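You operate a simulated robot arm through the tools that you are given. There is no shell and no other tool. Be economical: measure what you need, move in short steps, check, and stop when the job is done.

The job below is to be done with a simulated two-armed robot. You get a single attempt, and the scene is never put back.

## Task
Cap bottles 29 and 27 and stand them in the blue crate.
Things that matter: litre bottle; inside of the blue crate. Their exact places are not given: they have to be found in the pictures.

Only the result counts: the job must be done as asked and must still hold three seconds after the hand-in. Knocking over, shifting, dropping, spilling or breaking anything else fails it. A push-on lid holds only when it is set on centred and level and pressed home; a screw cap is set on level and turned clockwise until tight.

## Robot
Two 6-joint arms with two-finger parallel grippers on one trunk, on a base that drives. Base frame: it is fixed to the floor where the robot stands at the start and does not move with it; the origin is under the middle of the robot, x ahead of it, y to its left, z up. Lengths are in mm, angles in degrees, forces in N, time in s.
The left shoulder is at the start at [60, 187, 1222], the right one opposite. With the tool pointing down near the work surface each hand reaches from about 100 to 600 mm from the robot's upright axis, wherever it stands, measured 20 degrees to its own side. Places, roughly: inside of the blue crate [800, 0, 900]. Payload 1.57 kg a hand.
The tool frame of a hand sits at the grasp point between the pads (the TCP): z along the fingers, y along the line on which they close. The tips reach 30 mm beyond it. The gripper opens to 110 mm. The fingers are 24 mm wide and 12 mm thick; the gripper's body (48 by 112 mm) begins 78 mm behind the TCP.
Orientation is told as [roll, pitch, yaw] about the base's x, y, z axes, in that order, counted from this pose: with the fingers straight down and closing along the base's y, the tool's x points along the base's -x, its y along +y and its z along -z.

## Interface
- The arms move only by the tool move_arm. It takes "left_plan", "right_plan" or both (then of equal length, played together; a hand with none holds still); each is a list of rows, each a list of 7 numbers: the gripper command, from -1 (fully open) to 1 (shut), values between in proportion, then the shift along the base's x, y, z in units of 25 mm (1.0 is 25 mm), then the turn, a rotation vector about the base's x, y, z in units of 5 degrees (1.0 is 5 degrees). In form: [[fingers, dx, dy, dz, ax, ay, az], ...]. A call has 1 to 20 rows; each row shifts and turns the commanded pose from where the row before left it. A call with a number of a shift or a turn outside -1 to 1 is refused whole. Rows are played at 5 a second. More than 50 mm and 8.6 degrees between two rows, or a gripper value outside its range, and nothing of the call is played. A pose out of reach is approached as far as the arm can. The call stops where the force on the tool passes 40 N (or 10 N more than at its start, if that is more) or the arm is blocked; 0.2 s more then pass. The fingers move at their own pace (about 153 mm/s each) and stop on an object; they squeeze with about 35 N. The grip force told is the motor's: it shows also when the fingers shut on nothing. Time passes only in rows, and 0.2 s behind the last, so rows that do not move let the fingers close. The reply holds the time, the measured pose of the TCP, the force on the tool along the base axes, the opening and the grip force, in the units named above and with some noise, and new pictures: "views" is both (left out), scene, wrist or none (wrist: the cameras of the hands that moved).
- Cameras (640 x 400 px; columns grow to the right, rows downward): "scene" is now at [12.6, 11.2, 1760.5]; the picture's right is [0.13, -0.99, 0.00], its down [-0.79, -0.10, -0.61] and it looks along [0.60, 0.08, -0.79] (base axes); focal length 249 px, centre (320, 200). "left" rides on the left gripper at [70, -16, -141] in its tool frame; the picture's right is [0.23, 0.97, 0.00], its down [-0.86, 0.20, -0.48] and it looks along [-0.47, 0.11, 0.88] (tool axes); focal length 222 px, centre (320, 200). "right" rides on the right gripper at [70, 16, -141] in its tool frame; the picture's right is [-0.23, 0.97, 0.00], its down [-0.86, -0.20, -0.48] and it looks along [-0.47, -0.11, 0.88] (tool axes); focal length 222 px, centre (320, 200).
- slide_trunk(by): slides the trunk up (or, below 0, down) by that many mm; the arms and the scene camera ride with it, the base frame stays. It gives what a move gives, with no picture.
- steer(legs): drives the robot by 1 to 6 legs, each [ahead, left, turn to the left] in mm, mm and degrees, along the robot's own axes; the way and the turn of a leg run together, so that a leg with both is an arc; at most 1500 mm and 180 degrees a leg. The arms and the cameras ride along, it lands a little off, and it stops where it bumps. It gives what a move gives, and a new picture of the scene camera.
- head_to(pan, tilt): turns the head with the scene camera to pan (to the left, within 86 degrees either way) and tilt (down, from -29 to 69), counted from straight ahead of the robot. It gives what a move gives, and a new picture of the scene camera.
- pixel_to_xyz(camera, pixels): for up to 12 pixels [column, row] of the newest picture of that camera ("zoom" is the newest enlarged one), the place [x, y, z] in the base frame of the surface seen there, good to about 2 mm. The clock stands still meanwhile.
- enlarge(camera, box): a new picture of the part [left, top, right, bottom] of that camera's present view, enlarged. The clock stands still meanwhile.
- job_done(): hands the job in; it is judged then, once.

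Work in short steps. Measure before you move; look again where a grasp or a placing could have gone wrong, and mend it. You have 80 turns and 170 pictures in all, those below and enlarged ones among them. Open the grippers and draw the arms clear of the work before you hand the job in, unless the task says otherwise; then end with one line.

The tools are called after "Request:" as name(argument=value, ...) on one line, values as JSON. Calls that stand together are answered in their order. move_arm: Moves the arms, as the interface text tells. Its arguments: {"type":"object","properties":{"left_plan":{"type":"array"},"right_plan":{"type":"array"},"views":{"type":"string","enum":["both","scene","wrist","none"]}},"required":[]} The other tools are called the same way: slide_trunk (by) slides the trunk up or down; steer (legs) drives the base; head_to (pan, tilt) turns the head that bears the scene camera; pixel_to_xyz (camera, pixels) gives the place of the surface under pixels of a picture; enlarge (camera, box) takes an enlarged picture of a part of a camera's view; job_done () hands the job in.

At the start:

```text
time_s: 0.0
left_tcp_pos: [419.7, 208.7, 1315.4]
left_orientation: [0.0, 0.1, 0.0]
left_ft_force: [0.3, -1.0, -0.6]
left_grip_width: 110.0
left_grip_force: 0.0
right_tcp_pos: [432.2, -180.8, 1283.9]
right_orientation: [0.0, 0.0, 0.0]
right_ft_force: [0.7, 0.2, 0.3]
right_grip_width: 109.6
right_grip_force: 0.1
trunk travel left (down, up): [-850.0, 140.0]
robot x, y, heading: [-2.5, -1.7, -0.1]
head pan, tilt: [7.4, 52.5]
```

scene: 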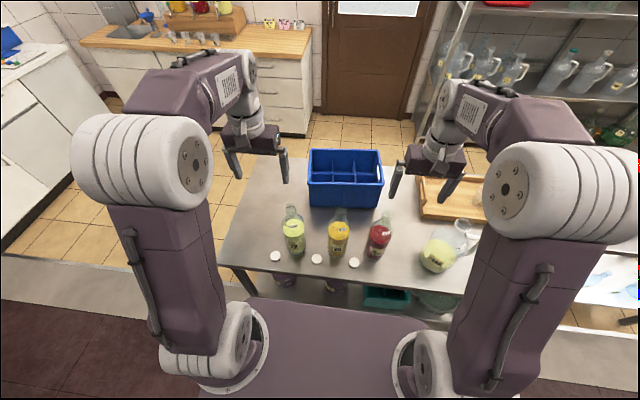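
right: 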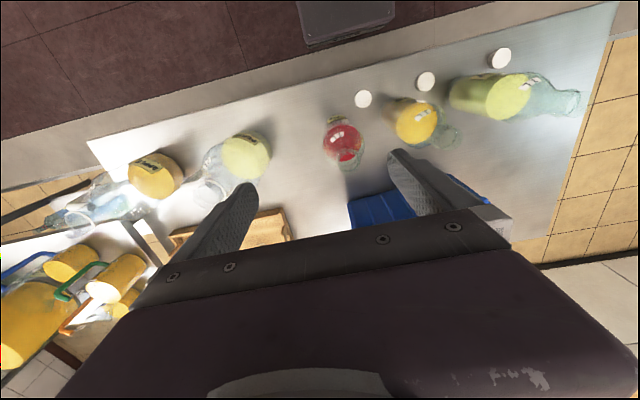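
left: 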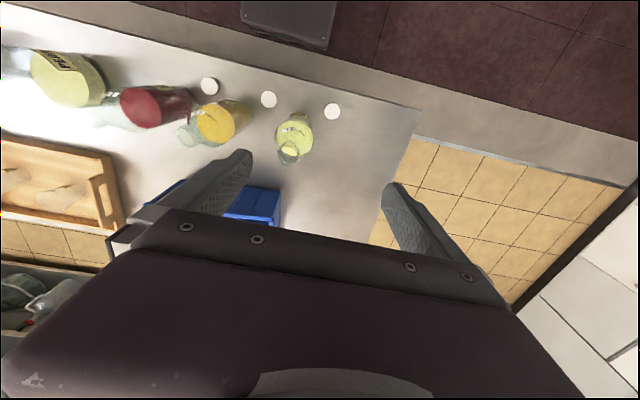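

The scene shows three bottles near (293,232), (338,235), (379,235), with white caps in front at (275,256), (316,259), (354,263). I enlarge to read labels.

Request:
enlarge(camera="scene", box=[250, 190, 410, 290])

Request:
enlarge(camera="scene", box=[390, 150, 550, 290])

Request:
pixel_to_xyz(camera="scene", pixels=[[275, 256], [316, 259], [354, 263], [294, 240], [338, 240], [379, 240], [310, 152], [382, 152], [309, 182], [383, 183], [437, 255], [347, 203]])

```text
4.00 times, centred on (330, 240) of scene
```

zoom: 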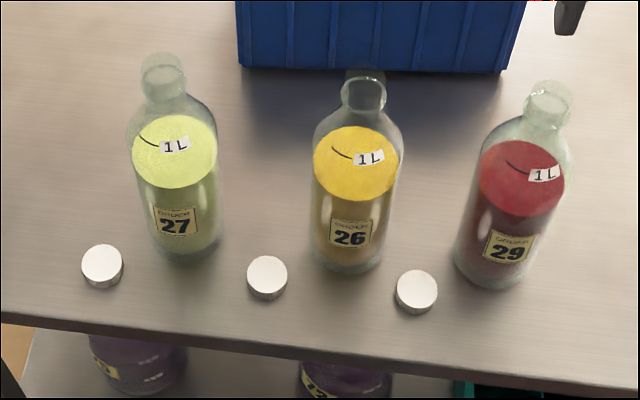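

```text
2.86 times, centred on (470, 220) of scene
```

zoom: 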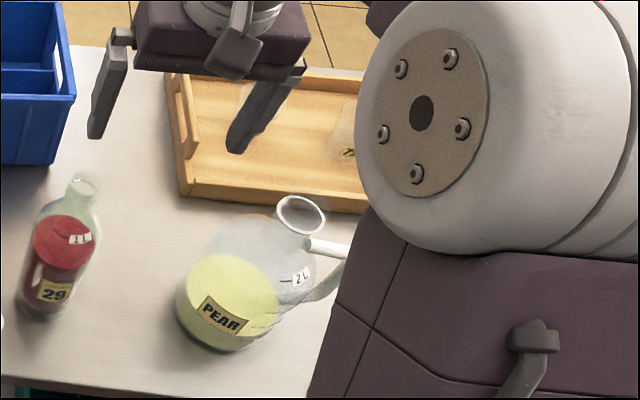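

```text
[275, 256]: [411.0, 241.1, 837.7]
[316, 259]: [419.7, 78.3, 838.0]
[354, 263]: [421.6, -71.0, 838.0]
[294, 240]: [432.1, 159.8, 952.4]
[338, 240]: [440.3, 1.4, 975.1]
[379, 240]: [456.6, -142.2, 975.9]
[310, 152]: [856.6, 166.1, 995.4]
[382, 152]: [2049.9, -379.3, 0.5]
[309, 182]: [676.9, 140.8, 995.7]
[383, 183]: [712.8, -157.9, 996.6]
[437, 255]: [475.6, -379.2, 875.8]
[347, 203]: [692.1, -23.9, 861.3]
```

I zoom on each neck and the crate to measure rims and compartments.

Request:
enlarge(camera="scene", box=[298, 140, 394, 210])

Request:
pixel_to_xyz(camera="zoom", pixels=[[100, 100], [200, 90], [300, 90], [420, 90], [540, 95], [250, 200], [420, 200], [170, 200], [500, 220], [320, 120], [200, 170], [540, 220]])

Request:
enlarge(camera="scene", box=[270, 198, 350, 248])

Request:
enlarge(camera="scene", box=[340, 198, 420, 248])

```text
5.71 times, centred on (346, 175) of scene
```

zoom: 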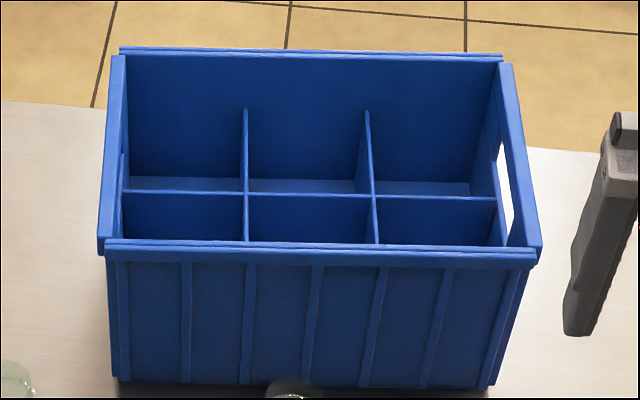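

```text
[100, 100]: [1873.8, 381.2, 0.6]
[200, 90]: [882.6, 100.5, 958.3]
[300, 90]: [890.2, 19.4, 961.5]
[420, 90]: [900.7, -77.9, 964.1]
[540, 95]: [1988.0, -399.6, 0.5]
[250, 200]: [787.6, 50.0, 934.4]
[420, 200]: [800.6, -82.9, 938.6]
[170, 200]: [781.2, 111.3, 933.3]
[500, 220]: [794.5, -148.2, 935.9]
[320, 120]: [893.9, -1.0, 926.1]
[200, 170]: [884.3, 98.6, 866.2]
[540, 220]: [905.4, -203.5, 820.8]
```

```text
8.00 times, centred on (310, 223) of scene
```

zoom: 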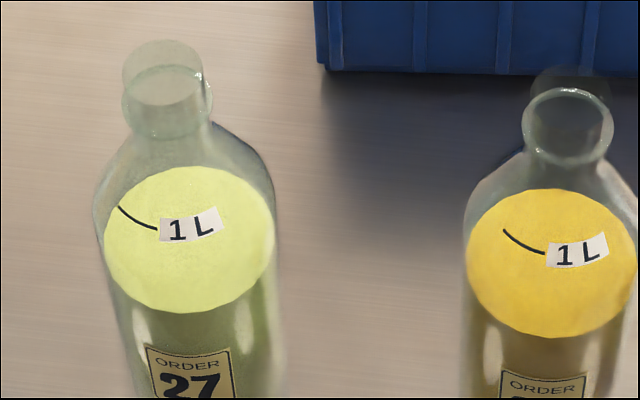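

```text
8.00 times, centred on (380, 223) of scene
```

zoom: 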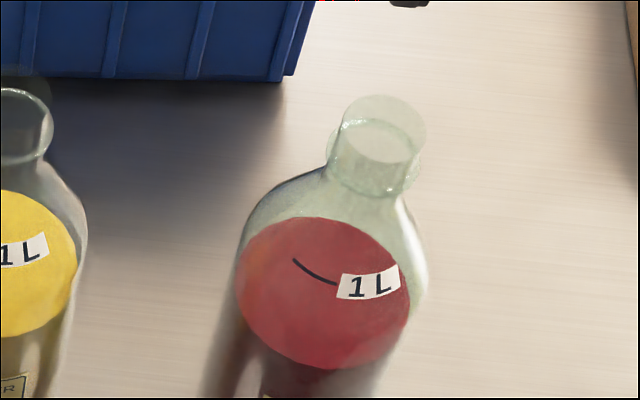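

Check rim points on bottle 29 (zoom picture) for depth on glass.

Request:
pixel_to_xyz(camera="zoom", pixels=[[385, 97], [424, 120], [345, 120], [385, 125], [378, 150], [375, 195], [330, 170], [418, 170], [240, 260], [425, 290], [290, 190], [350, 360]])

Request:
enlarge(camera="scene", box=[274, 198, 314, 223])

Request:
pixel_to_xyz(camera="zoom", pixels=[[265, 20], [260, 60], [190, 60], [340, 60], [260, 120], [260, 180], [180, 140], [355, 140], [220, 40], [300, 40]])

```text
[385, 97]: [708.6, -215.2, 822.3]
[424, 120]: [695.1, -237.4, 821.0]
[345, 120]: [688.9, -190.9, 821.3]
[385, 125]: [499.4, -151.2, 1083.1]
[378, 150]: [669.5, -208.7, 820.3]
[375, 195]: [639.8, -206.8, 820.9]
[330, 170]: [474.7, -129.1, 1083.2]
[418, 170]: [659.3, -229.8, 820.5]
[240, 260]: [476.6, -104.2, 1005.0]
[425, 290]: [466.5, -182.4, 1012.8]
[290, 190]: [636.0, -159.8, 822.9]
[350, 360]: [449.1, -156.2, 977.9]
```

```text
16.00 times, centred on (294, 210) of scene
```

zoom: 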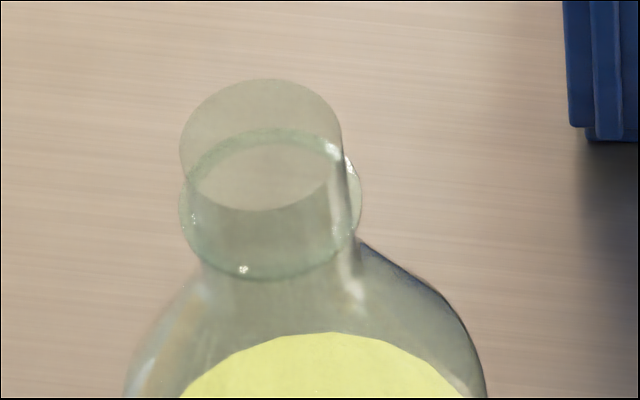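

```text
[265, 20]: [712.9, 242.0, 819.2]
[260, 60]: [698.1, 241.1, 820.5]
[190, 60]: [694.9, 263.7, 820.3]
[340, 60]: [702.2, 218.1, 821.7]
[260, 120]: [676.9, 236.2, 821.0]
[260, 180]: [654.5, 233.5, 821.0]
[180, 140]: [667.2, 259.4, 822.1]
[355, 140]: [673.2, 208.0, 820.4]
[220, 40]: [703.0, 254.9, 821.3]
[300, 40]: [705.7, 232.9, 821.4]
```

I look closely at the caps to tell their type.

Request:
enlarge(camera="scene", box=[262, 244, 294, 264])

Request:
enlarge(camera="left", box=[190, 60, 350, 170])

Request:
enlarge(camera="right", box=[310, 40, 560, 180])

```text
16.00 times, centred on (278, 254) of scene
```

zoom: 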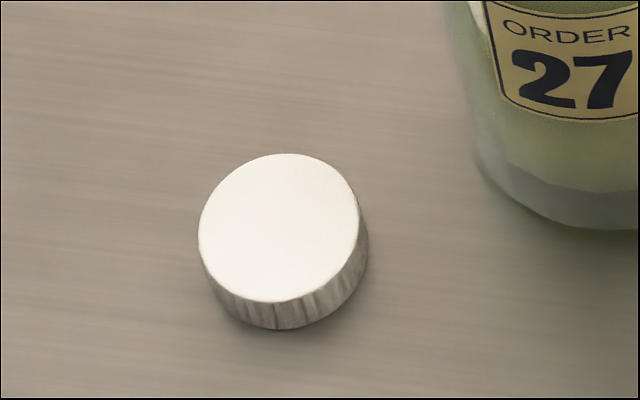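

```text
3.64 times, centred on (270, 115) of left
```

zoom: 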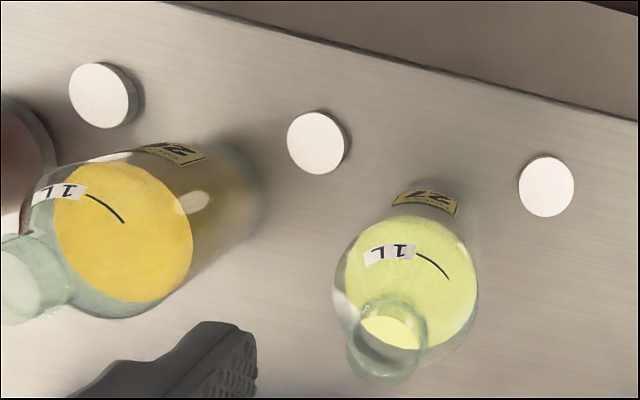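

```text
2.56 times, centred on (435, 110) of right
```

zoom: 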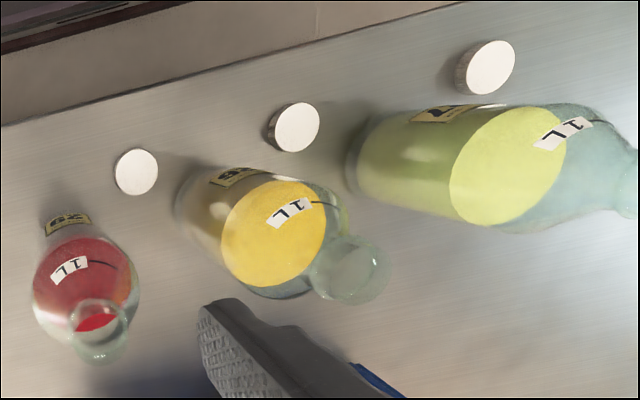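

I zoom on the rims in the wrist cameras to triangulate with the scene views.

Request:
enlarge(camera="left", box=[268, 128, 316, 168])

Request:
enlarge(camera="right", box=[322, 140, 370, 180])

Request:
enlarge(camera="scene", box=[368, 204, 408, 229])

```text
10.00 times, centred on (292, 148) of left
```

zoom: 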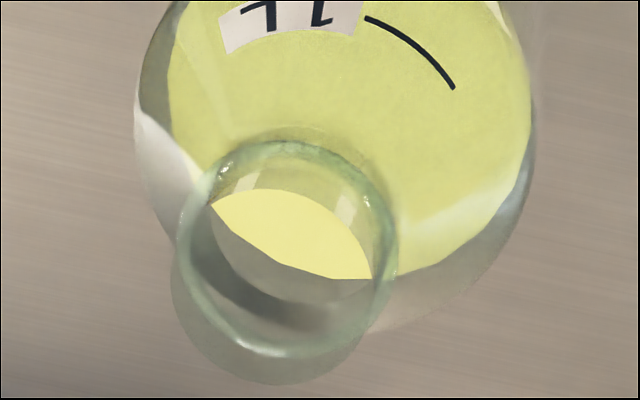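

```text
10.00 times, centred on (346, 160) of right
```

zoom: 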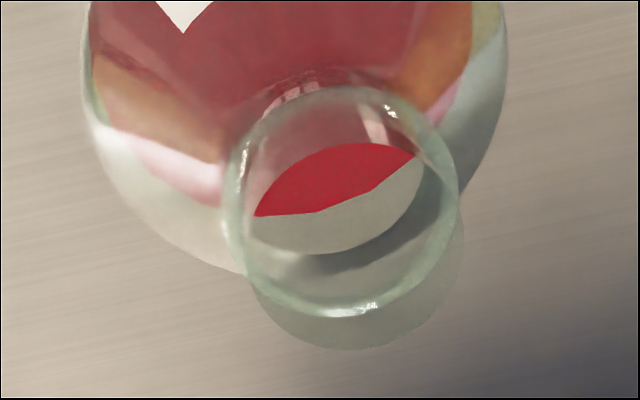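

```text
16.00 times, centred on (388, 216) of scene
```

zoom: 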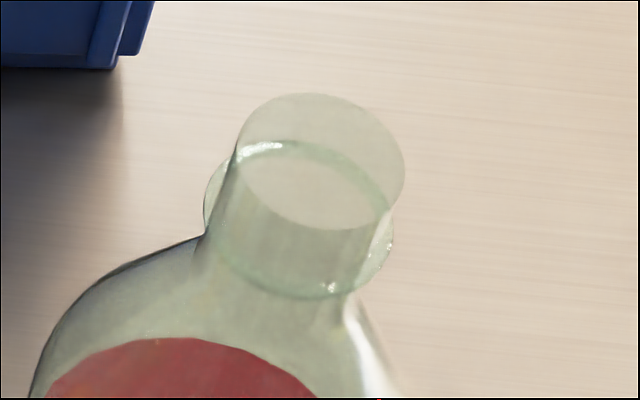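

Triangulated: bottle 27 axis ≈ (471,167), bottle 29 axis ≈ (484,-147), rims ≈ z 1105, ring ≈ 1083; fluted screw caps at (414.5,241.5) and ≈(425,-72), 40 mm wide. I bring each hand over its cap, left yawed −50, right yawed +90, to stay clear of the bottles.

Request:
move_arm(left_plan=[[-1, -0.02, 0.131, -0.3, 0, 0, -1], [-1, -0.02, 0.131, -0.3, 0, 0, -1], [-1, -0.02, 0.131, -0.3, 0, 0, -1], [-1, -0.02, 0.131, -0.3, 0, 0, -1], [-1, -0.02, 0.131, -0.3, 0, 0, -1], [-1, -0.02, 0.131, -0.3, 0, 0, -1], [-1, -0.02, 0.131, -0.3, 0, 0, -1], [-1, -0.02, 0.131, -0.3, 0, 0, -1], [-1, -0.02, 0.131, -0.3, 0, 0, -1], [-1, -0.02, 0.131, -0.3, 0, 0, -1], [-1, 0, 0, -1, 0, 0, 0], [-1, 0, 0, -1, 0, 0, 0], [-1, 0, 0, -1, 0, 0, 0], [-1, 0, 0, -1, 0, 0, 0], [-1, 0, 0, -1, 0, 0, 0], [-1, 0, 0, -1, 0, 0, 0], [-1, 0, 0, -1, 0, 0, 0], [-1, 0, 0, -1, 0, 0, 0]], right_plan=[[-1, -0.02, 0.24, -0.2, 0, 0, 1], [-1, -0.02, 0.24, -0.2, 0, 0, 1], [-1, -0.02, 0.24, -0.2, 0, 0, 1], [-1, -0.02, 0.24, -0.2, 0, 0, 1], [-1, -0.02, 0.24, -0.2, 0, 0, 1], [-1, -0.02, 0.24, -0.2, 0, 0, 1], [-1, -0.02, 0.24, -0.2, 0, 0, 1], [-1, -0.02, 0.24, -0.2, 0, 0, 1], [-1, -0.02, 0.24, -0.2, 0, 0, 1], [-1, -0.02, 0.24, -0.2, 0, 0, 1], [-1, -0.02, 0.24, -0.2, 0, 0, 1], [-1, -0.02, 0.24, -0.2, 0, 0, 1], [-1, -0.02, 0.24, -0.2, 0, 0, 1], [-1, -0.02, 0.24, -0.2, 0, 0, 1], [-1, -0.02, 0.24, -0.2, 0, 0, 1], [-1, -0.02, 0.24, -0.2, 0, 0, 1], [-1, -0.02, 0.24, -0.2, 0, 0, 1], [-1, -0.02, 0.24, -0.2, 0, 0, 1]])

```text
time_s: 3.8
left_tcp_pos: [416.9, 240.8, 1040.6]
left_orientation: [-0.1, -0.1, -50.0]
left_ft_force: [0.7, 0.0, -0.7]
left_grip_width: 110.0
left_grip_force: 0.2
right_tcp_pos: [423.4, -72.7, 1193.3]
right_orientation: [0.2, 0.0, 90.2]
right_ft_force: [-0.4, 0.2, -0.2]
right_grip_width: 110.0
right_grip_force: 0.1
trunk travel left (down, up): [-850.0, 140.0]
robot x, y, heading: [-0.2, 2.7, -0.1]
head pan, tilt: [7.4, 52.5]
```

scene: 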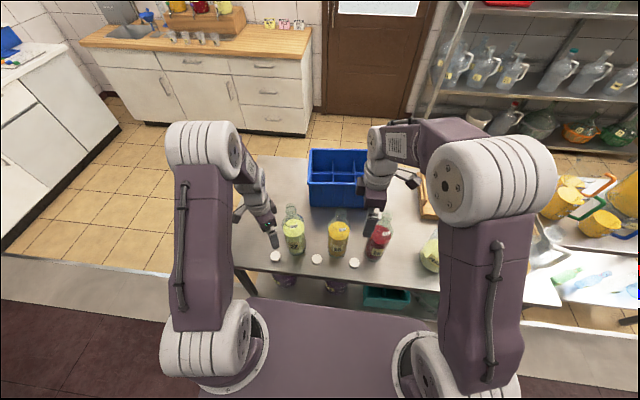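
right: 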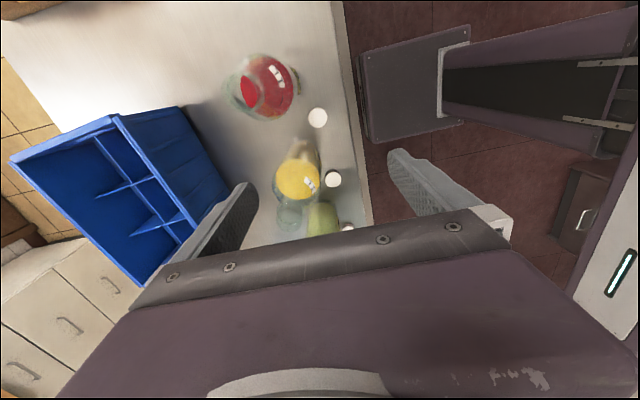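
left: 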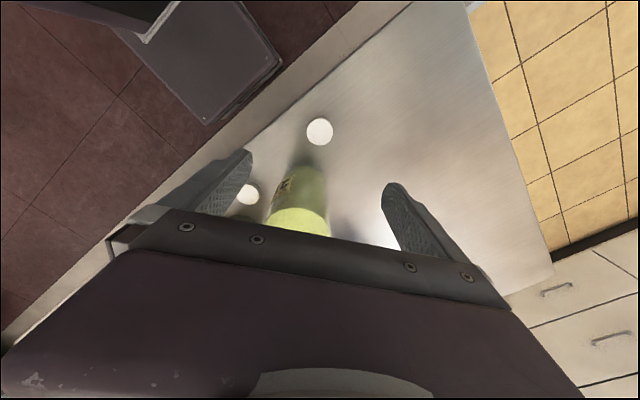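

Both hands hover. I measure the caps at left (319,131) and right (318,117).

Request:
pixel_to_xyz(camera="left", pixels=[[319, 131], [308, 131], [331, 131], [319, 119], [319, 143]])

Request:
pixel_to_xyz(camera="right", pixels=[[318, 117], [309, 117], [326, 117], [318, 109], [318, 125]])

Request:
pixel_to_xyz(camera="scene", pixels=[[354, 262], [350, 262], [358, 262], [354, 258], [354, 266]])

Request:
enlarge(camera="right", box=[302, 107, 334, 127])

Request:
enlarge(camera="left", box=[287, 111, 351, 151])

```text
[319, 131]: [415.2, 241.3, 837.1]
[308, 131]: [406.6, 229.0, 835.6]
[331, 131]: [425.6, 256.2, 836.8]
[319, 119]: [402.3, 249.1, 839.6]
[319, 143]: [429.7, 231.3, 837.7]
```

```text
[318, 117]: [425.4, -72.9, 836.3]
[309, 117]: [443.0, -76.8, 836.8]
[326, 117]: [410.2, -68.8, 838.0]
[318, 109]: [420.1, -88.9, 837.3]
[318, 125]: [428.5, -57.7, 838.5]
```

```text
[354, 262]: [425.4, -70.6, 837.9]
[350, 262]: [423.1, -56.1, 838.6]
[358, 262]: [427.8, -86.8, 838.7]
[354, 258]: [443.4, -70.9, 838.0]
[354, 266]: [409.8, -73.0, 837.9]
```

```text
16.00 times, centred on (318, 117) of right
```

zoom: 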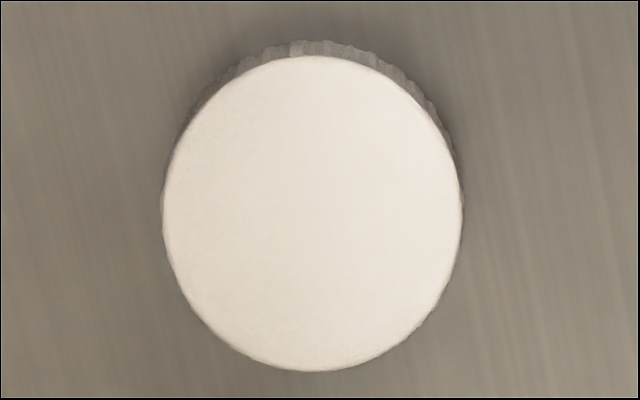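

```text
10.00 times, centred on (319, 131) of left
```

zoom: 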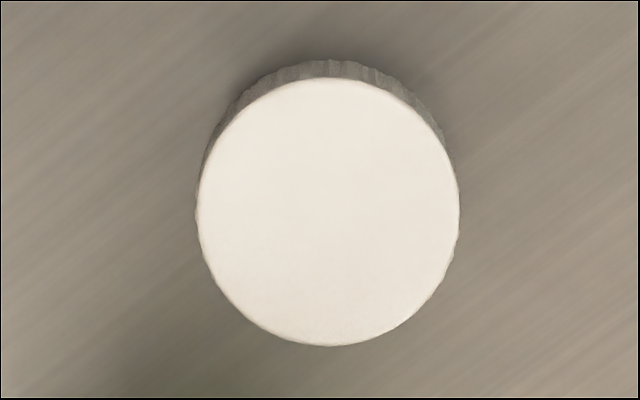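

Caps centred at about (417,241) left and (426.5,-71.5) right. I descend both to TCP z≈854.

Request:
move_arm(left_plan=[[-1, 0.06, 0, -0.75, 0, 0, 0], [-1, 0, 0, -0.75, 0, 0, 0], [-1, 0, 0, -0.75, 0, 0, 0], [-1, 0, 0, -0.75, 0, 0, 0], [-1, 0, 0, -0.75, 0, 0, 0], [-1, 0, 0, -0.75, 0, 0, 0], [-1, 0, 0, -0.75, 0, 0, 0], [-1, 0, 0, -0.75, 0, 0, 0], [-1, 0, 0, -0.75, 0, 0, 0], [-1, 0, 0, -0.7, 0, 0, 0], [-1, 0, 0, 0, 0, 0, 0], [-1, 0, 0, 0, 0, 0, 0], [-1, 0, 0, 0, 0, 0, 0], [-1, 0, 0, 0, 0, 0, 0], [-1, 0, 0, 0, 0, 0, 0]], right_plan=[[-1, 0.12, 0.04, -0.9, 0, 0, 0], [-1, 0, 0, -0.9, 0, 0, 0], [-1, 0, 0, -0.9, 0, 0, 0], [-1, 0, 0, -0.9, 0, 0, 0], [-1, 0, 0, -0.9, 0, 0, 0], [-1, 0, 0, -0.9, 0, 0, 0], [-1, 0, 0, -0.9, 0, 0, 0], [-1, 0, 0, -0.9, 0, 0, 0], [-1, 0, 0, -0.9, 0, 0, 0], [-1, 0, 0, -0.9, 0, 0, 0], [-1, 0, 0, -0.9, 0, 0, 0], [-1, 0, 0, -0.9, 0, 0, 0], [-1, 0, 0, -0.9, 0, 0, 0], [-1, 0, 0, -0.9, 0, 0, 0], [-1, 0, 0, -0.9, 0, 0, 0]])

```text
time_s: 7.0
left_tcp_pos: [416.6, 242.5, 853.0]
left_orientation: [0.1, 0.0, -50.1]
left_ft_force: [-0.6, -0.4, 0.1]
left_grip_width: 110.1
left_grip_force: 0.1
right_tcp_pos: [426.7, -70.9, 856.0]
right_orientation: [0.0, -0.1, 90.0]
right_ft_force: [0.9, 0.5, 0.0]
right_grip_width: 110.0
right_grip_force: 0.0
trunk travel left (down, up): [-850.0, 140.0]
robot x, y, heading: [0.1, -1.9, 0.3]
head pan, tilt: [7.4, 52.5]
```

scene: 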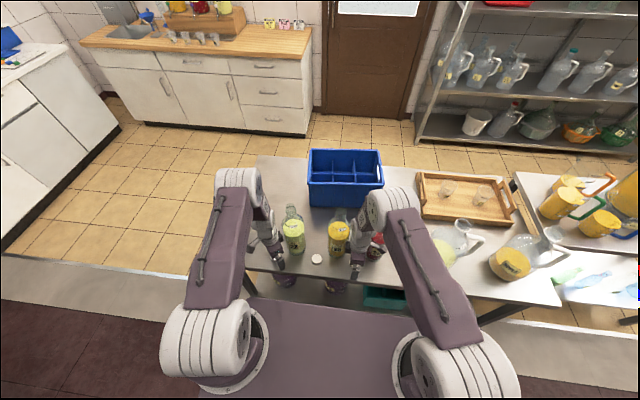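
right: 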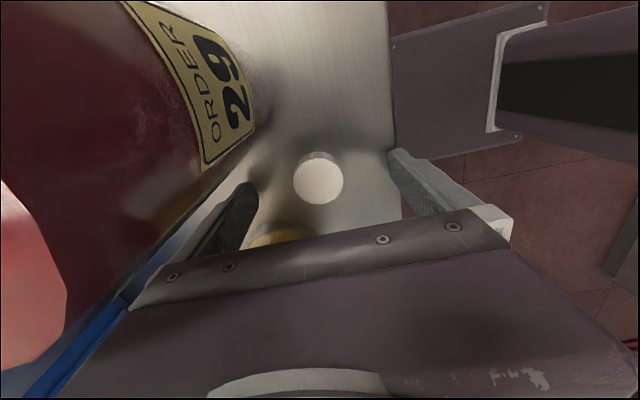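
left: 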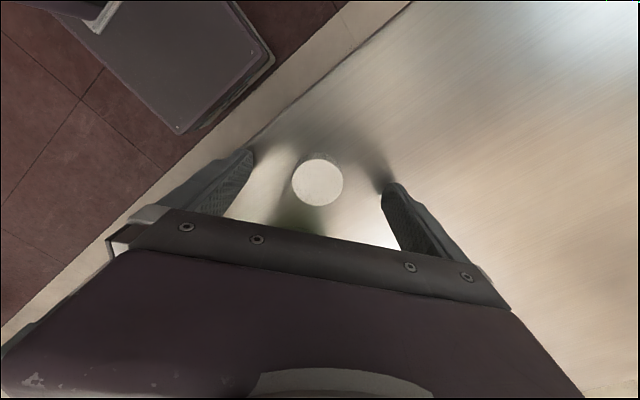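

Both caps sit between the fingers; I measure their offset exactly.

Request:
enlarge(camera="left", box=[278, 155, 358, 205])

Request:
enlarge(camera="right", box=[278, 155, 358, 205])

Request:
pixel_to_xyz(camera="right", pixels=[[318, 182]])

Request:
pixel_to_xyz(camera="left", pixels=[[318, 182]])

```text
8.00 times, centred on (318, 180) of left
```

zoom: 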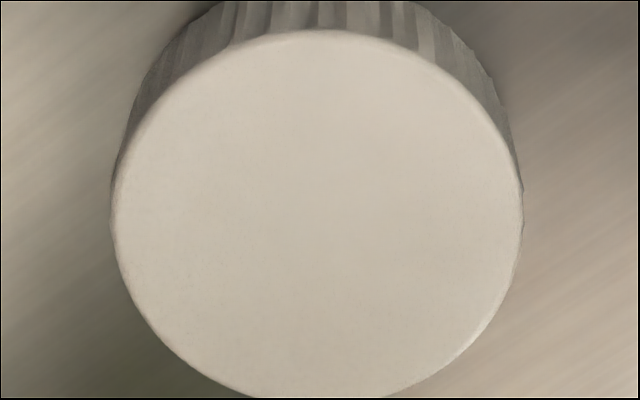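

```text
8.00 times, centred on (318, 180) of right
```

zoom: 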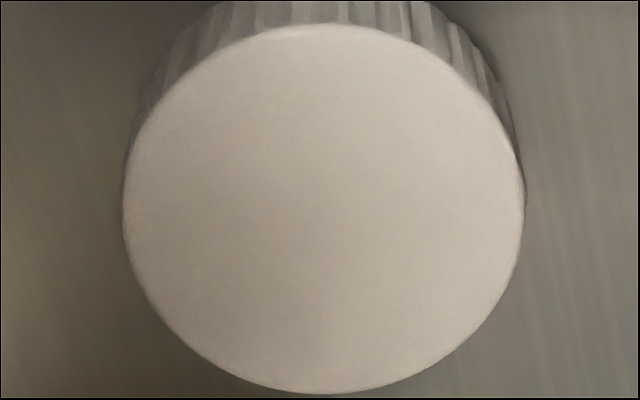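

```text
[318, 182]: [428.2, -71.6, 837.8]
```

```text
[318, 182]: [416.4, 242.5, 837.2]
```

Both centred within ~1 mm. Close grippers, then lift 25 mm.

Request:
move_arm(left_plan=[[1, 0, 0, 0, 0, 0, 0], [1, 0, 0, 0, 0, 0, 0], [1, 0, 0, 0, 0, 0, 0], [1, 0, 0, 0.5, 0, 0, 0], [1, 0, 0, 0.5, 0, 0, 0]], right_plan=[[1, 0, 0, 0, 0, 0, 0], [1, 0, 0, 0, 0, 0, 0], [1, 0, 0, 0, 0, 0, 0], [1, 0, 0, 0.5, 0, 0, 0], [1, 0, 0, 0.5, 0, 0, 0]], views="wrist")

```text
time_s: 8.2
left_tcp_pos: [415.4, 242.6, 878.7]
left_orientation: [0.1, 0.0, -50.0]
left_ft_force: [-0.1, 0.2, 0.0]
left_grip_width: 37.0
left_grip_force: 35.3
right_tcp_pos: [426.4, -72.0, 882.1]
right_orientation: [0.0, 0.0, 89.9]
right_ft_force: [0.0, 0.8, 0.7]
right_grip_width: 39.2
right_grip_force: 35.1
trunk travel left (down, up): [-850.0, 140.0]
robot x, y, heading: [-2.7, -1.1, 0.1]
head pan, tilt: [7.4, 52.5]
```

right: 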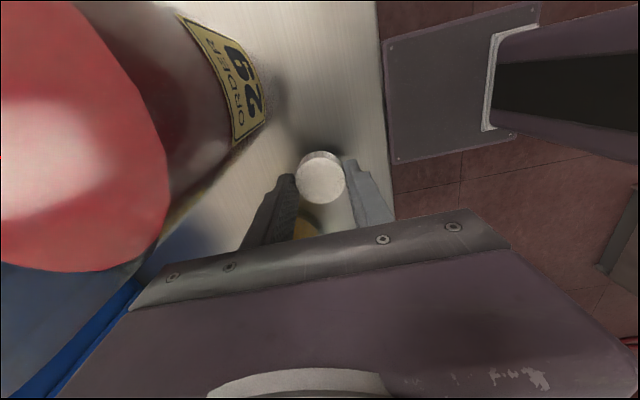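
left: 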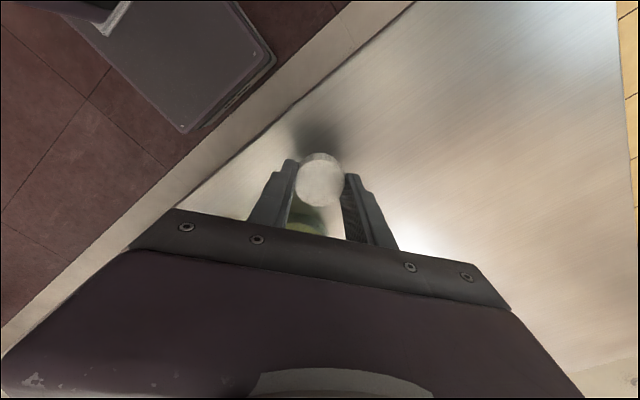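

Both caps held. I enlarge to find the cap-to-TCP offset.

Request:
enlarge(camera="left", box=[280, 150, 360, 200])

Request:
enlarge(camera="right", box=[280, 150, 360, 200])

Request:
pixel_to_xyz(camera="left", pixels=[[320, 180], [320, 170], [320, 190]])

Request:
pixel_to_xyz(camera="right", pixels=[[322, 180], [322, 170], [322, 190]])

```text
8.00 times, centred on (320, 175) of left
```

zoom: 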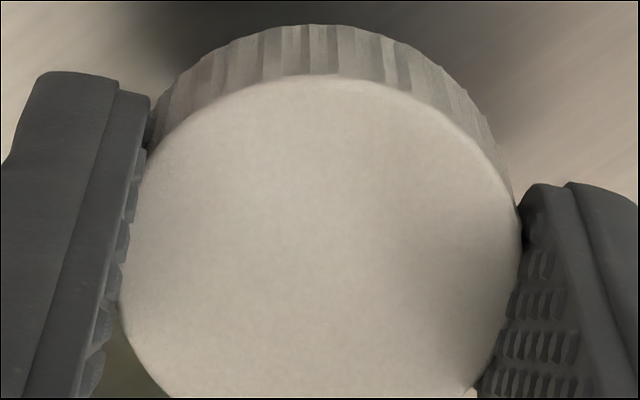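

```text
8.00 times, centred on (320, 175) of right
```

zoom: 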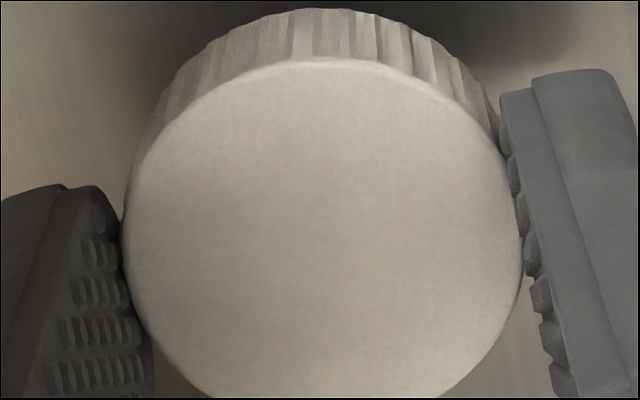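

```text
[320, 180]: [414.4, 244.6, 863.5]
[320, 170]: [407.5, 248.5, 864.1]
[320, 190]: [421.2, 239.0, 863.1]
```

```text
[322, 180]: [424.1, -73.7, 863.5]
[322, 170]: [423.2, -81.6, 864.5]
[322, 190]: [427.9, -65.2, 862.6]
```

Lift both caps above the rims and carry them over their necks (hover ≈12 mm), turning the left hand counter-clockwise for later screwing.

Request:
move_arm(left_plan=[[1, 0, 0, 1, 0, 0, 0], [1, 0, 0, 1, 0, 0, 0], [1, 0, 0, 1, 0, 0, 0], [1, 0, 0, 1, 0, 0, 0], [1, 0, 0, 1, 0, 0, 0], [1, 0, 0, 1, 0, 0, 0], [1, 0, 0, 1, 0, 0, 0], [1, 0, 0, 1, 0, 0, 1], [1, 0, 0, 1, 0, 0, 1], [1, 0, 0, 1, 0, 0, 1], [1, 0, 0, 1, 0, 0, 1], [1, 0.2436, -0.331, 0, 0, 0, 1], [1, 0.2436, -0.331, 0, 0, 0, 1], [1, 0.2436, -0.331, 0, 0, 0, 1], [1, 0.2436, -0.331, 0, 0, 0, 1], [1, 0.2436, -0.331, 0, 0, 0, 1], [1, 0.2436, -0.331, 0, 0, 0, 1], [1, 0.2436, -0.331, 0, 0, 0, 1], [1, 0.2436, -0.331, 0, 0, 0, 1], [1, 0.2436, -0.331, 0, 0, 0, 1]], right_plan=[[1, 0, 0, 1, 0, 0, 0], [1, 0, 0, 1, 0, 0, 0], [1, 0, 0, 1, 0, 0, 0], [1, 0, 0, 1, 0, 0, 0], [1, 0, 0, 1, 0, 0, 0], [1, 0, 0, 1, 0, 0, 0], [1, 0, 0, 1, 0, 0, 0], [1, 0, 0, 1, 0, 0, 0], [1, 0, 0, 1, 0, 0, 0], [1, 0, 0, 1, 0, 0, 0], [1, 0, 0, 1, 0, 0, 0], [1, 0.2556, -0.3356, 0, 0, 0, 0], [1, 0.2556, -0.3356, 0, 0, 0, 0], [1, 0.2556, -0.3356, 0, 0, 0, 0], [1, 0.2556, -0.3356, 0, 0, 0, 0], [1, 0.2556, -0.3356, 0, 0, 0, 0], [1, 0.2556, -0.3356, 0, 0, 0, 0], [1, 0.2556, -0.3356, 0, 0, 0, 0], [1, 0.2556, -0.3356, 0, 0, 0, 0], [1, 0.2556, -0.3356, 0, 0, 0, 0]], views="scene")

Request:
move_arm(left_plan=[[1, 0, 0, 0, 0, 0, 1], [1, 0, 0, 0, 0, 0, 1], [1, 0, 0, 0, 0, 0, 1], [1, 0, 0, 0, 0, 0, 1], [1, 0, 0, 0, 0, 0, 1], [1, 0, 0, 0, 0, 0, 1], [1, 0, 0, 0, 0, 0, 1], [1, 0, 0, 0, 0, 0, 1], [1, 0, 0, 0, 0, 0, 1], [1, 0, 0, 0, 0, 0, 1], [1, 0, 0, 0, 0, 0, 1], [1, 0, 0, 0, 0, 0, 1], [1, 0, 0, 0, 0, 0, 1], [1, 0, 0, 0, 0, 0, 1], [1, 0, 0, 0, 0, 0, 1]], views="both")

```text
time_s: 12.4
left_tcp_pos: [472.2, 165.7, 1152.9]
left_orientation: [0.0, 0.0, 15.1]
left_ft_force: [0.9, -0.5, 0.0]
left_grip_width: 36.9
left_grip_force: 35.1
right_tcp_pos: [484.5, -148.0, 1155.8]
right_orientation: [0.0, -0.1, 90.0]
right_ft_force: [0.2, 0.4, 0.0]
right_grip_width: 38.7
right_grip_force: 35.1
trunk travel left (down, up): [-850.0, 140.0]
robot x, y, heading: [2.6, -0.7, -0.2]
head pan, tilt: [7.4, 52.5]
```

scene: 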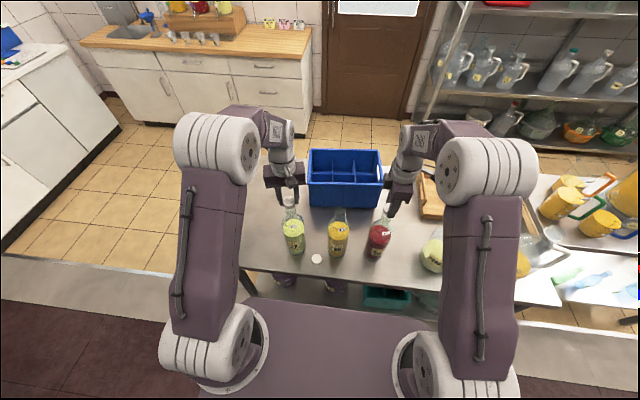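

```text
time_s: 15.6
left_tcp_pos: [472.4, 168.1, 1153.2]
left_orientation: [0.0, 0.0, 90.1]
left_ft_force: [-0.1, 0.2, 0.2]
left_grip_width: 36.4
left_grip_force: 35.5
right_tcp_pos: [483.2, -146.8, 1156.4]
right_orientation: [0.1, -0.1, 90.1]
right_ft_force: [-0.1, -0.7, -0.4]
right_grip_width: 38.8
right_grip_force: 34.4
trunk travel left (down, up): [-850.0, 140.0]
robot x, y, heading: [0.4, 2.6, 0.0]
head pan, tilt: [7.4, 52.5]
```

scene: 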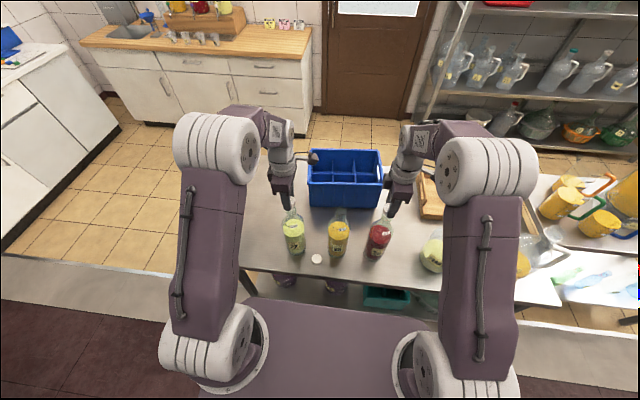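
left: 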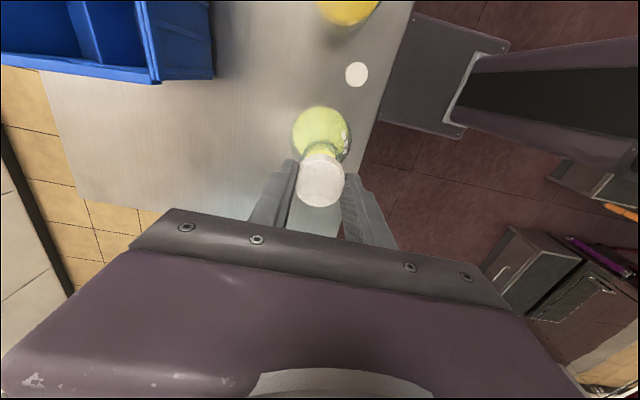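

Hovering; I enlarge the caps over the necks in several views to check centring.

Request:
enlarge(camera="scene", box=[270, 190, 310, 215])

Request:
enlarge(camera="scene", box=[370, 195, 410, 220])

Request:
enlarge(camera="left", box=[280, 140, 360, 210])

Request:
enlarge(camera="right", box=[280, 140, 360, 210])

```text
16.00 times, centred on (290, 202) of scene
```

zoom: 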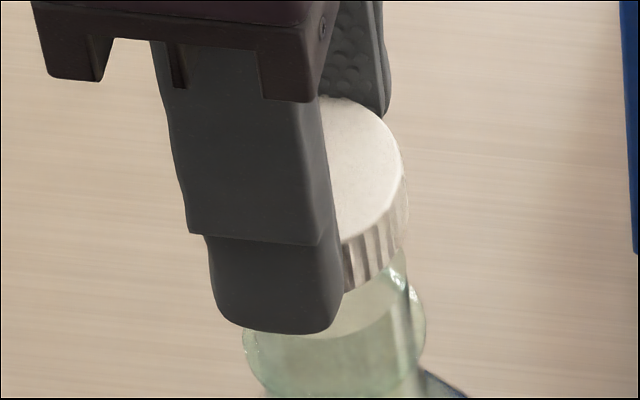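

```text
16.00 times, centred on (390, 208) of scene
```

zoom: 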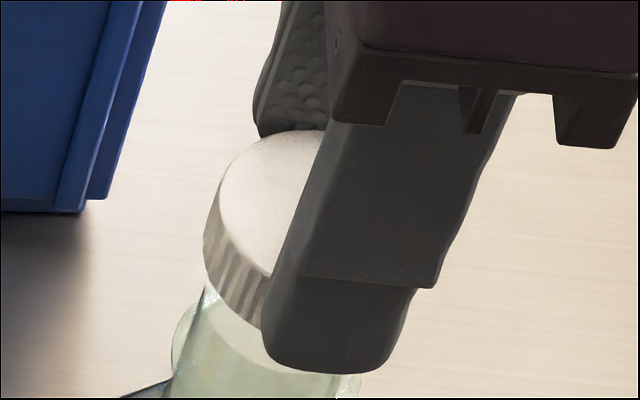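

```text
5.71 times, centred on (320, 175) of left
```

zoom: 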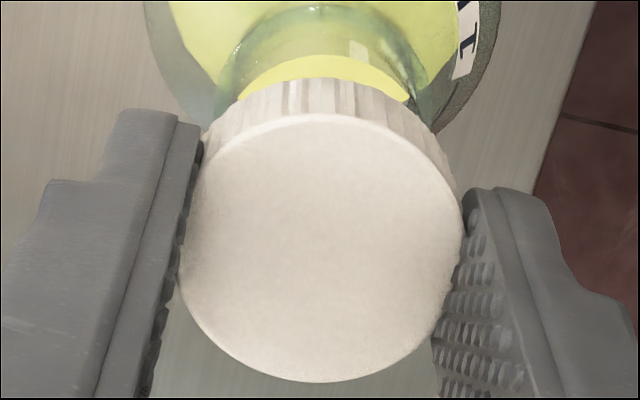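

```text
5.71 times, centred on (320, 175) of right
```

zoom: 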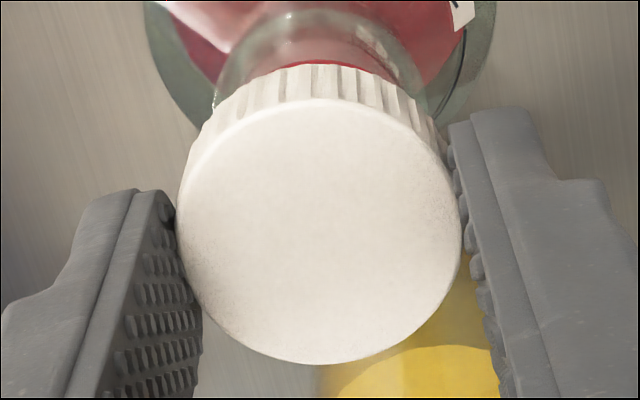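

Left cap appears ~3 mm too far to +y relative to the neck ring; right is centred within ~1 mm. I shift left by −3 mm in y and lower both gently to near contact.

Request:
move_arm(left_plan=[[1, 0.02, -0.12, 0, 0, 0, 0], [1, 0, 0, -0.2, 0, 0, 0], [1, 0, 0, -0.2, 0, 0, 0], [1, 0, 0, -0.1, 0, 0, 0], [1, 0, 0, 0, 0, 0, 0]], right_plan=[[1, 0, 0, 0, 0, 0, 0], [1, 0, 0, -0.2, 0, 0, 0], [1, 0, 0, -0.2, 0, 0, 0], [1, 0, 0, -0.1, 0, 0, 0], [1, 0, 0, 0, 0, 0, 0]], views="none")

Request:
enlarge(camera="scene", box=[270, 195, 310, 220])

Request:
enlarge(camera="scene", box=[370, 195, 410, 220])

Request:
enlarge(camera="left", box=[280, 140, 360, 210])

Request:
enlarge(camera="right", box=[280, 140, 360, 210])

```text
time_s: 16.8
left_tcp_pos: [470.9, 164.1, 1140.4]
left_orientation: [0.1, 0.0, 90.0]
left_ft_force: [0.0, 0.2, 0.2]
left_grip_width: 36.5
left_grip_force: 34.5
right_tcp_pos: [483.0, -147.5, 1142.9]
right_orientation: [0.0, 0.1, 90.0]
right_ft_force: [-0.6, -0.1, 0.1]
right_grip_width: 38.9
right_grip_force: 35.0
trunk travel left (down, up): [-850.0, 140.0]
robot x, y, heading: [-0.2, -1.3, 0.3]
head pan, tilt: [7.4, 52.5]
```

```text
16.00 times, centred on (290, 208) of scene
```

zoom: 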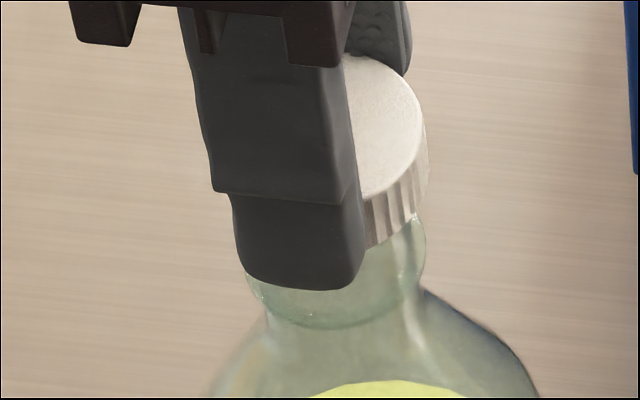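

```text
16.00 times, centred on (390, 208) of scene
```

zoom: 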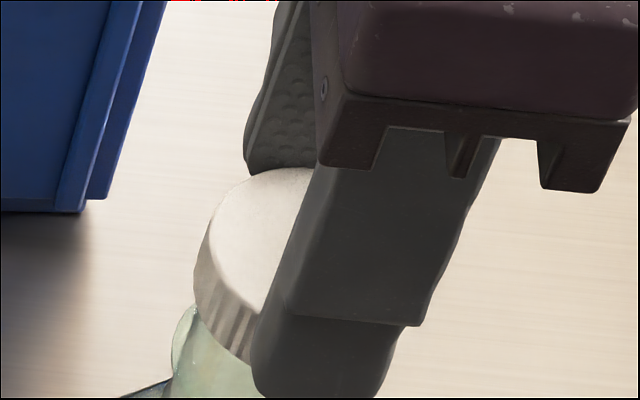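

```text
5.71 times, centred on (320, 175) of left
```

zoom: 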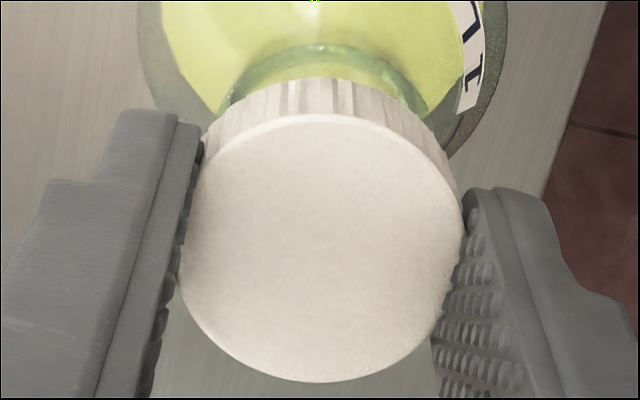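

```text
5.71 times, centred on (320, 175) of right
```

zoom: 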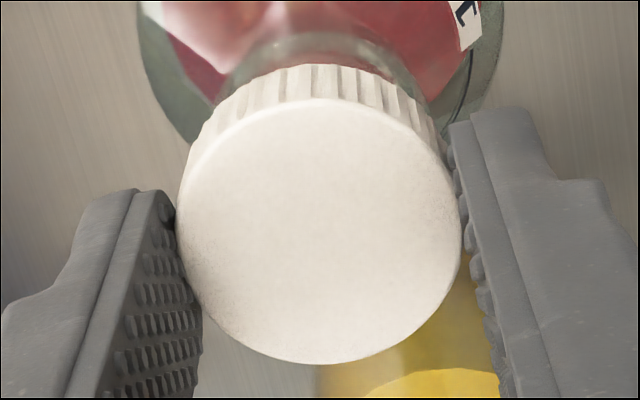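

Both caps look centred within about 1 mm, just above the rims. Lower slowly to feel contact.

Request:
move_arm(left_plan=[[1, 0, 0.02, -0.05, 0, 0, 0], [1, 0, 0, -0.05, 0, 0, 0], [1, 0, 0, -0.05, 0, 0, 0], [1, 0, 0, 0, 0, 0, 0]], right_plan=[[1, 0, 0.02, -0.05, 0, 0, 0], [1, 0, 0, -0.05, 0, 0, 0], [1, 0, 0, -0.05, 0, 0, 0], [1, 0, 0, 0, 0, 0, 0]], views="none")

Request:
move_arm(left_plan=[[1, 0, 0, -0.05, 0, 0, 0], [1, 0, 0, -0.05, 0, 0, 0], [1, 0, 0, 0, 0, 0, 0]], right_plan=[[1, 0, 0, -0.05, 0, 0, 0], [1, 0, 0, -0.05, 0, 0, 0], [1, 0, 0, 0, 0, 0, 0]], views="none")

```text
time_s: 17.8
left_tcp_pos: [470.9, 164.4, 1137.7]
left_orientation: [-0.1, 0.0, 89.9]
left_ft_force: [-0.4, 0.3, 0.0]
left_grip_width: 36.3
left_grip_force: 34.6
right_tcp_pos: [484.8, -147.6, 1140.4]
right_orientation: [0.0, 0.1, 89.9]
right_ft_force: [0.2, -0.3, -0.4]
right_grip_width: 38.4
right_grip_force: 35.5
trunk travel left (down, up): [-850.0, 140.0]
robot x, y, heading: [3.9, -0.4, -0.2]
head pan, tilt: [7.4, 52.5]
```

```text
time_s: 18.6
left_tcp_pos: [472.1, 164.3, 1134.7]
left_orientation: [0.0, 0.0, 90.0]
left_ft_force: [-1.9, -0.1, 0.5]
left_grip_width: 36.3
left_grip_force: 34.8
right_tcp_pos: [482.9, -146.2, 1138.5]
right_orientation: [0.0, 0.0, 90.0]
right_ft_force: [-0.5, 0.2, -0.1]
right_grip_width: 39.0
right_grip_force: 35.2
trunk travel left (down, up): [-850.0, 140.0]
robot x, y, heading: [1.6, 1.2, 0.2]
head pan, tilt: [7.4, 52.5]
```

No vertical contact yet (left x-force −1.9 hint). Continue lowering slowly.

Request:
move_arm(left_plan=[[1, 0, 0, -0.05, 0, 0, 0], [1, 0, 0, -0.05, 0, 0, 0], [1, 0, 0, 0, 0, 0, 0]], right_plan=[[1, 0, 0, -0.05, 0, 0, 0], [1, 0, 0, -0.05, 0, 0, 0], [1, 0, 0, 0, 0, 0, 0]], views="none")

Request:
move_arm(left_plan=[[1, 0, 0, -0.05, 0, 0, 0], [1, 0, 0, 0, 0, 0, 0]], right_plan=[[1, 0, 0, -0.05, 0, 0, 0], [1, 0, 0, -0.05, 0, 0, 0]], views="none")

Request:
enlarge(camera="scene", box=[270, 195, 310, 220])

Request:
enlarge(camera="scene", box=[370, 200, 410, 225])

```text
time_s: 19.4
left_tcp_pos: [472.3, 164.5, 1132.8]
left_orientation: [0.0, 0.0, 90.0]
left_ft_force: [-0.6, -0.3, -1.0]
left_grip_width: 36.2
left_grip_force: 35.2
right_tcp_pos: [482.8, -145.2, 1134.0]
right_orientation: [0.0, 0.1, 89.9]
right_ft_force: [1.2, 1.0, 0.9]
right_grip_width: 38.7
right_grip_force: 35.1
trunk travel left (down, up): [-850.0, 140.0]
robot x, y, heading: [5.5, 1.3, 0.1]
head pan, tilt: [7.4, 52.5]
```

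```text
time_s: 20.0
left_tcp_pos: [471.2, 163.8, 1131.5]
left_orientation: [-0.1, 0.0, 90.0]
left_ft_force: [0.0, 0.8, -0.6]
left_grip_width: 36.2
left_grip_force: 34.4
right_tcp_pos: [484.6, -146.5, 1131.8]
right_orientation: [-0.1, 0.0, 90.0]
right_ft_force: [-0.6, 0.9, -0.6]
right_grip_width: 38.7
right_grip_force: 34.4
trunk travel left (down, up): [-850.0, 140.0]
robot x, y, heading: [2.4, 1.7, -0.2]
head pan, tilt: [7.4, 52.5]
```

```text
16.00 times, centred on (290, 208) of scene
```

zoom: 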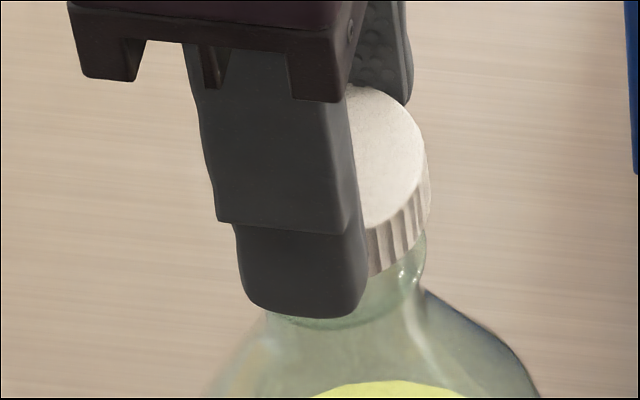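

```text
16.00 times, centred on (390, 212) of scene
```

zoom: 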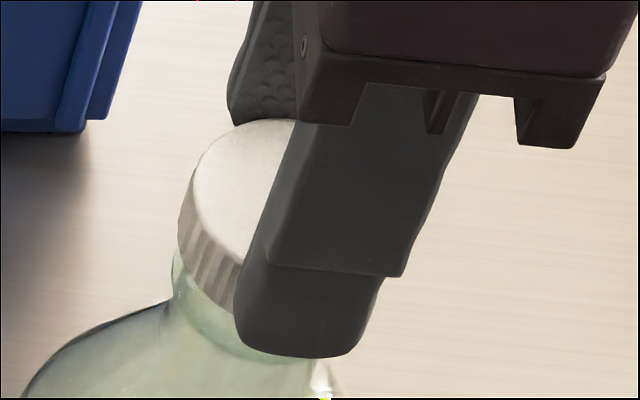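

The caps seem to slide over the necks with no force. Continue down until contact.

Request:
move_arm(left_plan=[[1, 0, 0, -0.05, 0, 0, 0], [1, 0, 0, -0.05, 0, 0, 0], [1, 0, 0, 0, 0, 0, 0]], right_plan=[[1, 0, 0, -0.05, 0, 0, 0], [1, 0, 0, -0.05, 0, 0, 0], [1, 0, 0, 0, 0, 0, 0]], views="none")

Request:
move_arm(left_plan=[[1, 0, 0, -0.05, 0, 0, 0], [1, 0, 0, -0.05, 0, 0, 0], [1, 0, 0, 0, 0, 0, 0]], right_plan=[[1, 0, 0, -0.05, 0, 0, 0], [1, 0, 0, -0.05, 0, 0, 0], [1, 0, 0, 0, 0, 0, 0]], views="none")

Request:
move_arm(left_plan=[[1, 0, 0, -0.05, 0, 0, 0], [1, 0, 0, -0.05, 0, 0, 0], [1, 0, 0, 0, 0, 0, 0]], right_plan=[[1, 0, 0, -0.05, 0, 0, 0], [1, 0, 0, -0.05, 0, 0, 0], [1, 0, 0, 0, 0, 0, 0]], views="none")

```text
time_s: 20.8
left_tcp_pos: [470.5, 163.9, 1128.9]
left_orientation: [-0.1, -0.1, 89.9]
left_ft_force: [0.3, -0.7, -0.2]
left_grip_width: 36.1
left_grip_force: 34.8
right_tcp_pos: [483.9, -146.6, 1130.8]
right_orientation: [0.0, 0.0, 90.0]
right_ft_force: [-0.6, -1.8, -0.1]
right_grip_width: 38.6
right_grip_force: 34.7
trunk travel left (down, up): [-850.0, 140.0]
robot x, y, heading: [-2.0, -3.8, 0.1]
head pan, tilt: [7.4, 52.5]
```

```text
time_s: 21.6
left_tcp_pos: [469.3, 164.2, 1127.4]
left_orientation: [-0.1, 0.0, 89.9]
left_ft_force: [2.0, 0.4, -1.1]
left_grip_width: 36.3
left_grip_force: 35.7
right_tcp_pos: [484.3, -146.6, 1130.2]
right_orientation: [-0.2, 0.0, 90.1]
right_ft_force: [1.1, -2.9, 19.6]
right_grip_width: 39.2
right_grip_force: 35.4
trunk travel left (down, up): [-850.0, 140.0]
robot x, y, heading: [0.5, -1.4, -0.2]
head pan, tilt: [7.4, 52.5]
```

```text
time_s: 22.4
left_tcp_pos: [469.6, 164.9, 1126.3]
left_orientation: [-0.3, 0.0, 90.0]
left_ft_force: [0.9, 1.7, 6.8]
left_grip_width: 36.2
left_grip_force: 34.9
right_tcp_pos: [482.9, -147.5, 1128.2]
right_orientation: [-0.7, 0.0, 90.0]
right_ft_force: [-1.9, -1.1, 21.2]
right_grip_width: 38.9
right_grip_force: 35.0
trunk travel left (down, up): [-850.0, 140.0]
robot x, y, heading: [0.8, -1.6, 0.1]
head pan, tilt: [7.4, 52.5]
stopped in row 3 (right hand): the force on the tool passed its limit (the readings are from after the stop); the commanded pose is now the measured one
```

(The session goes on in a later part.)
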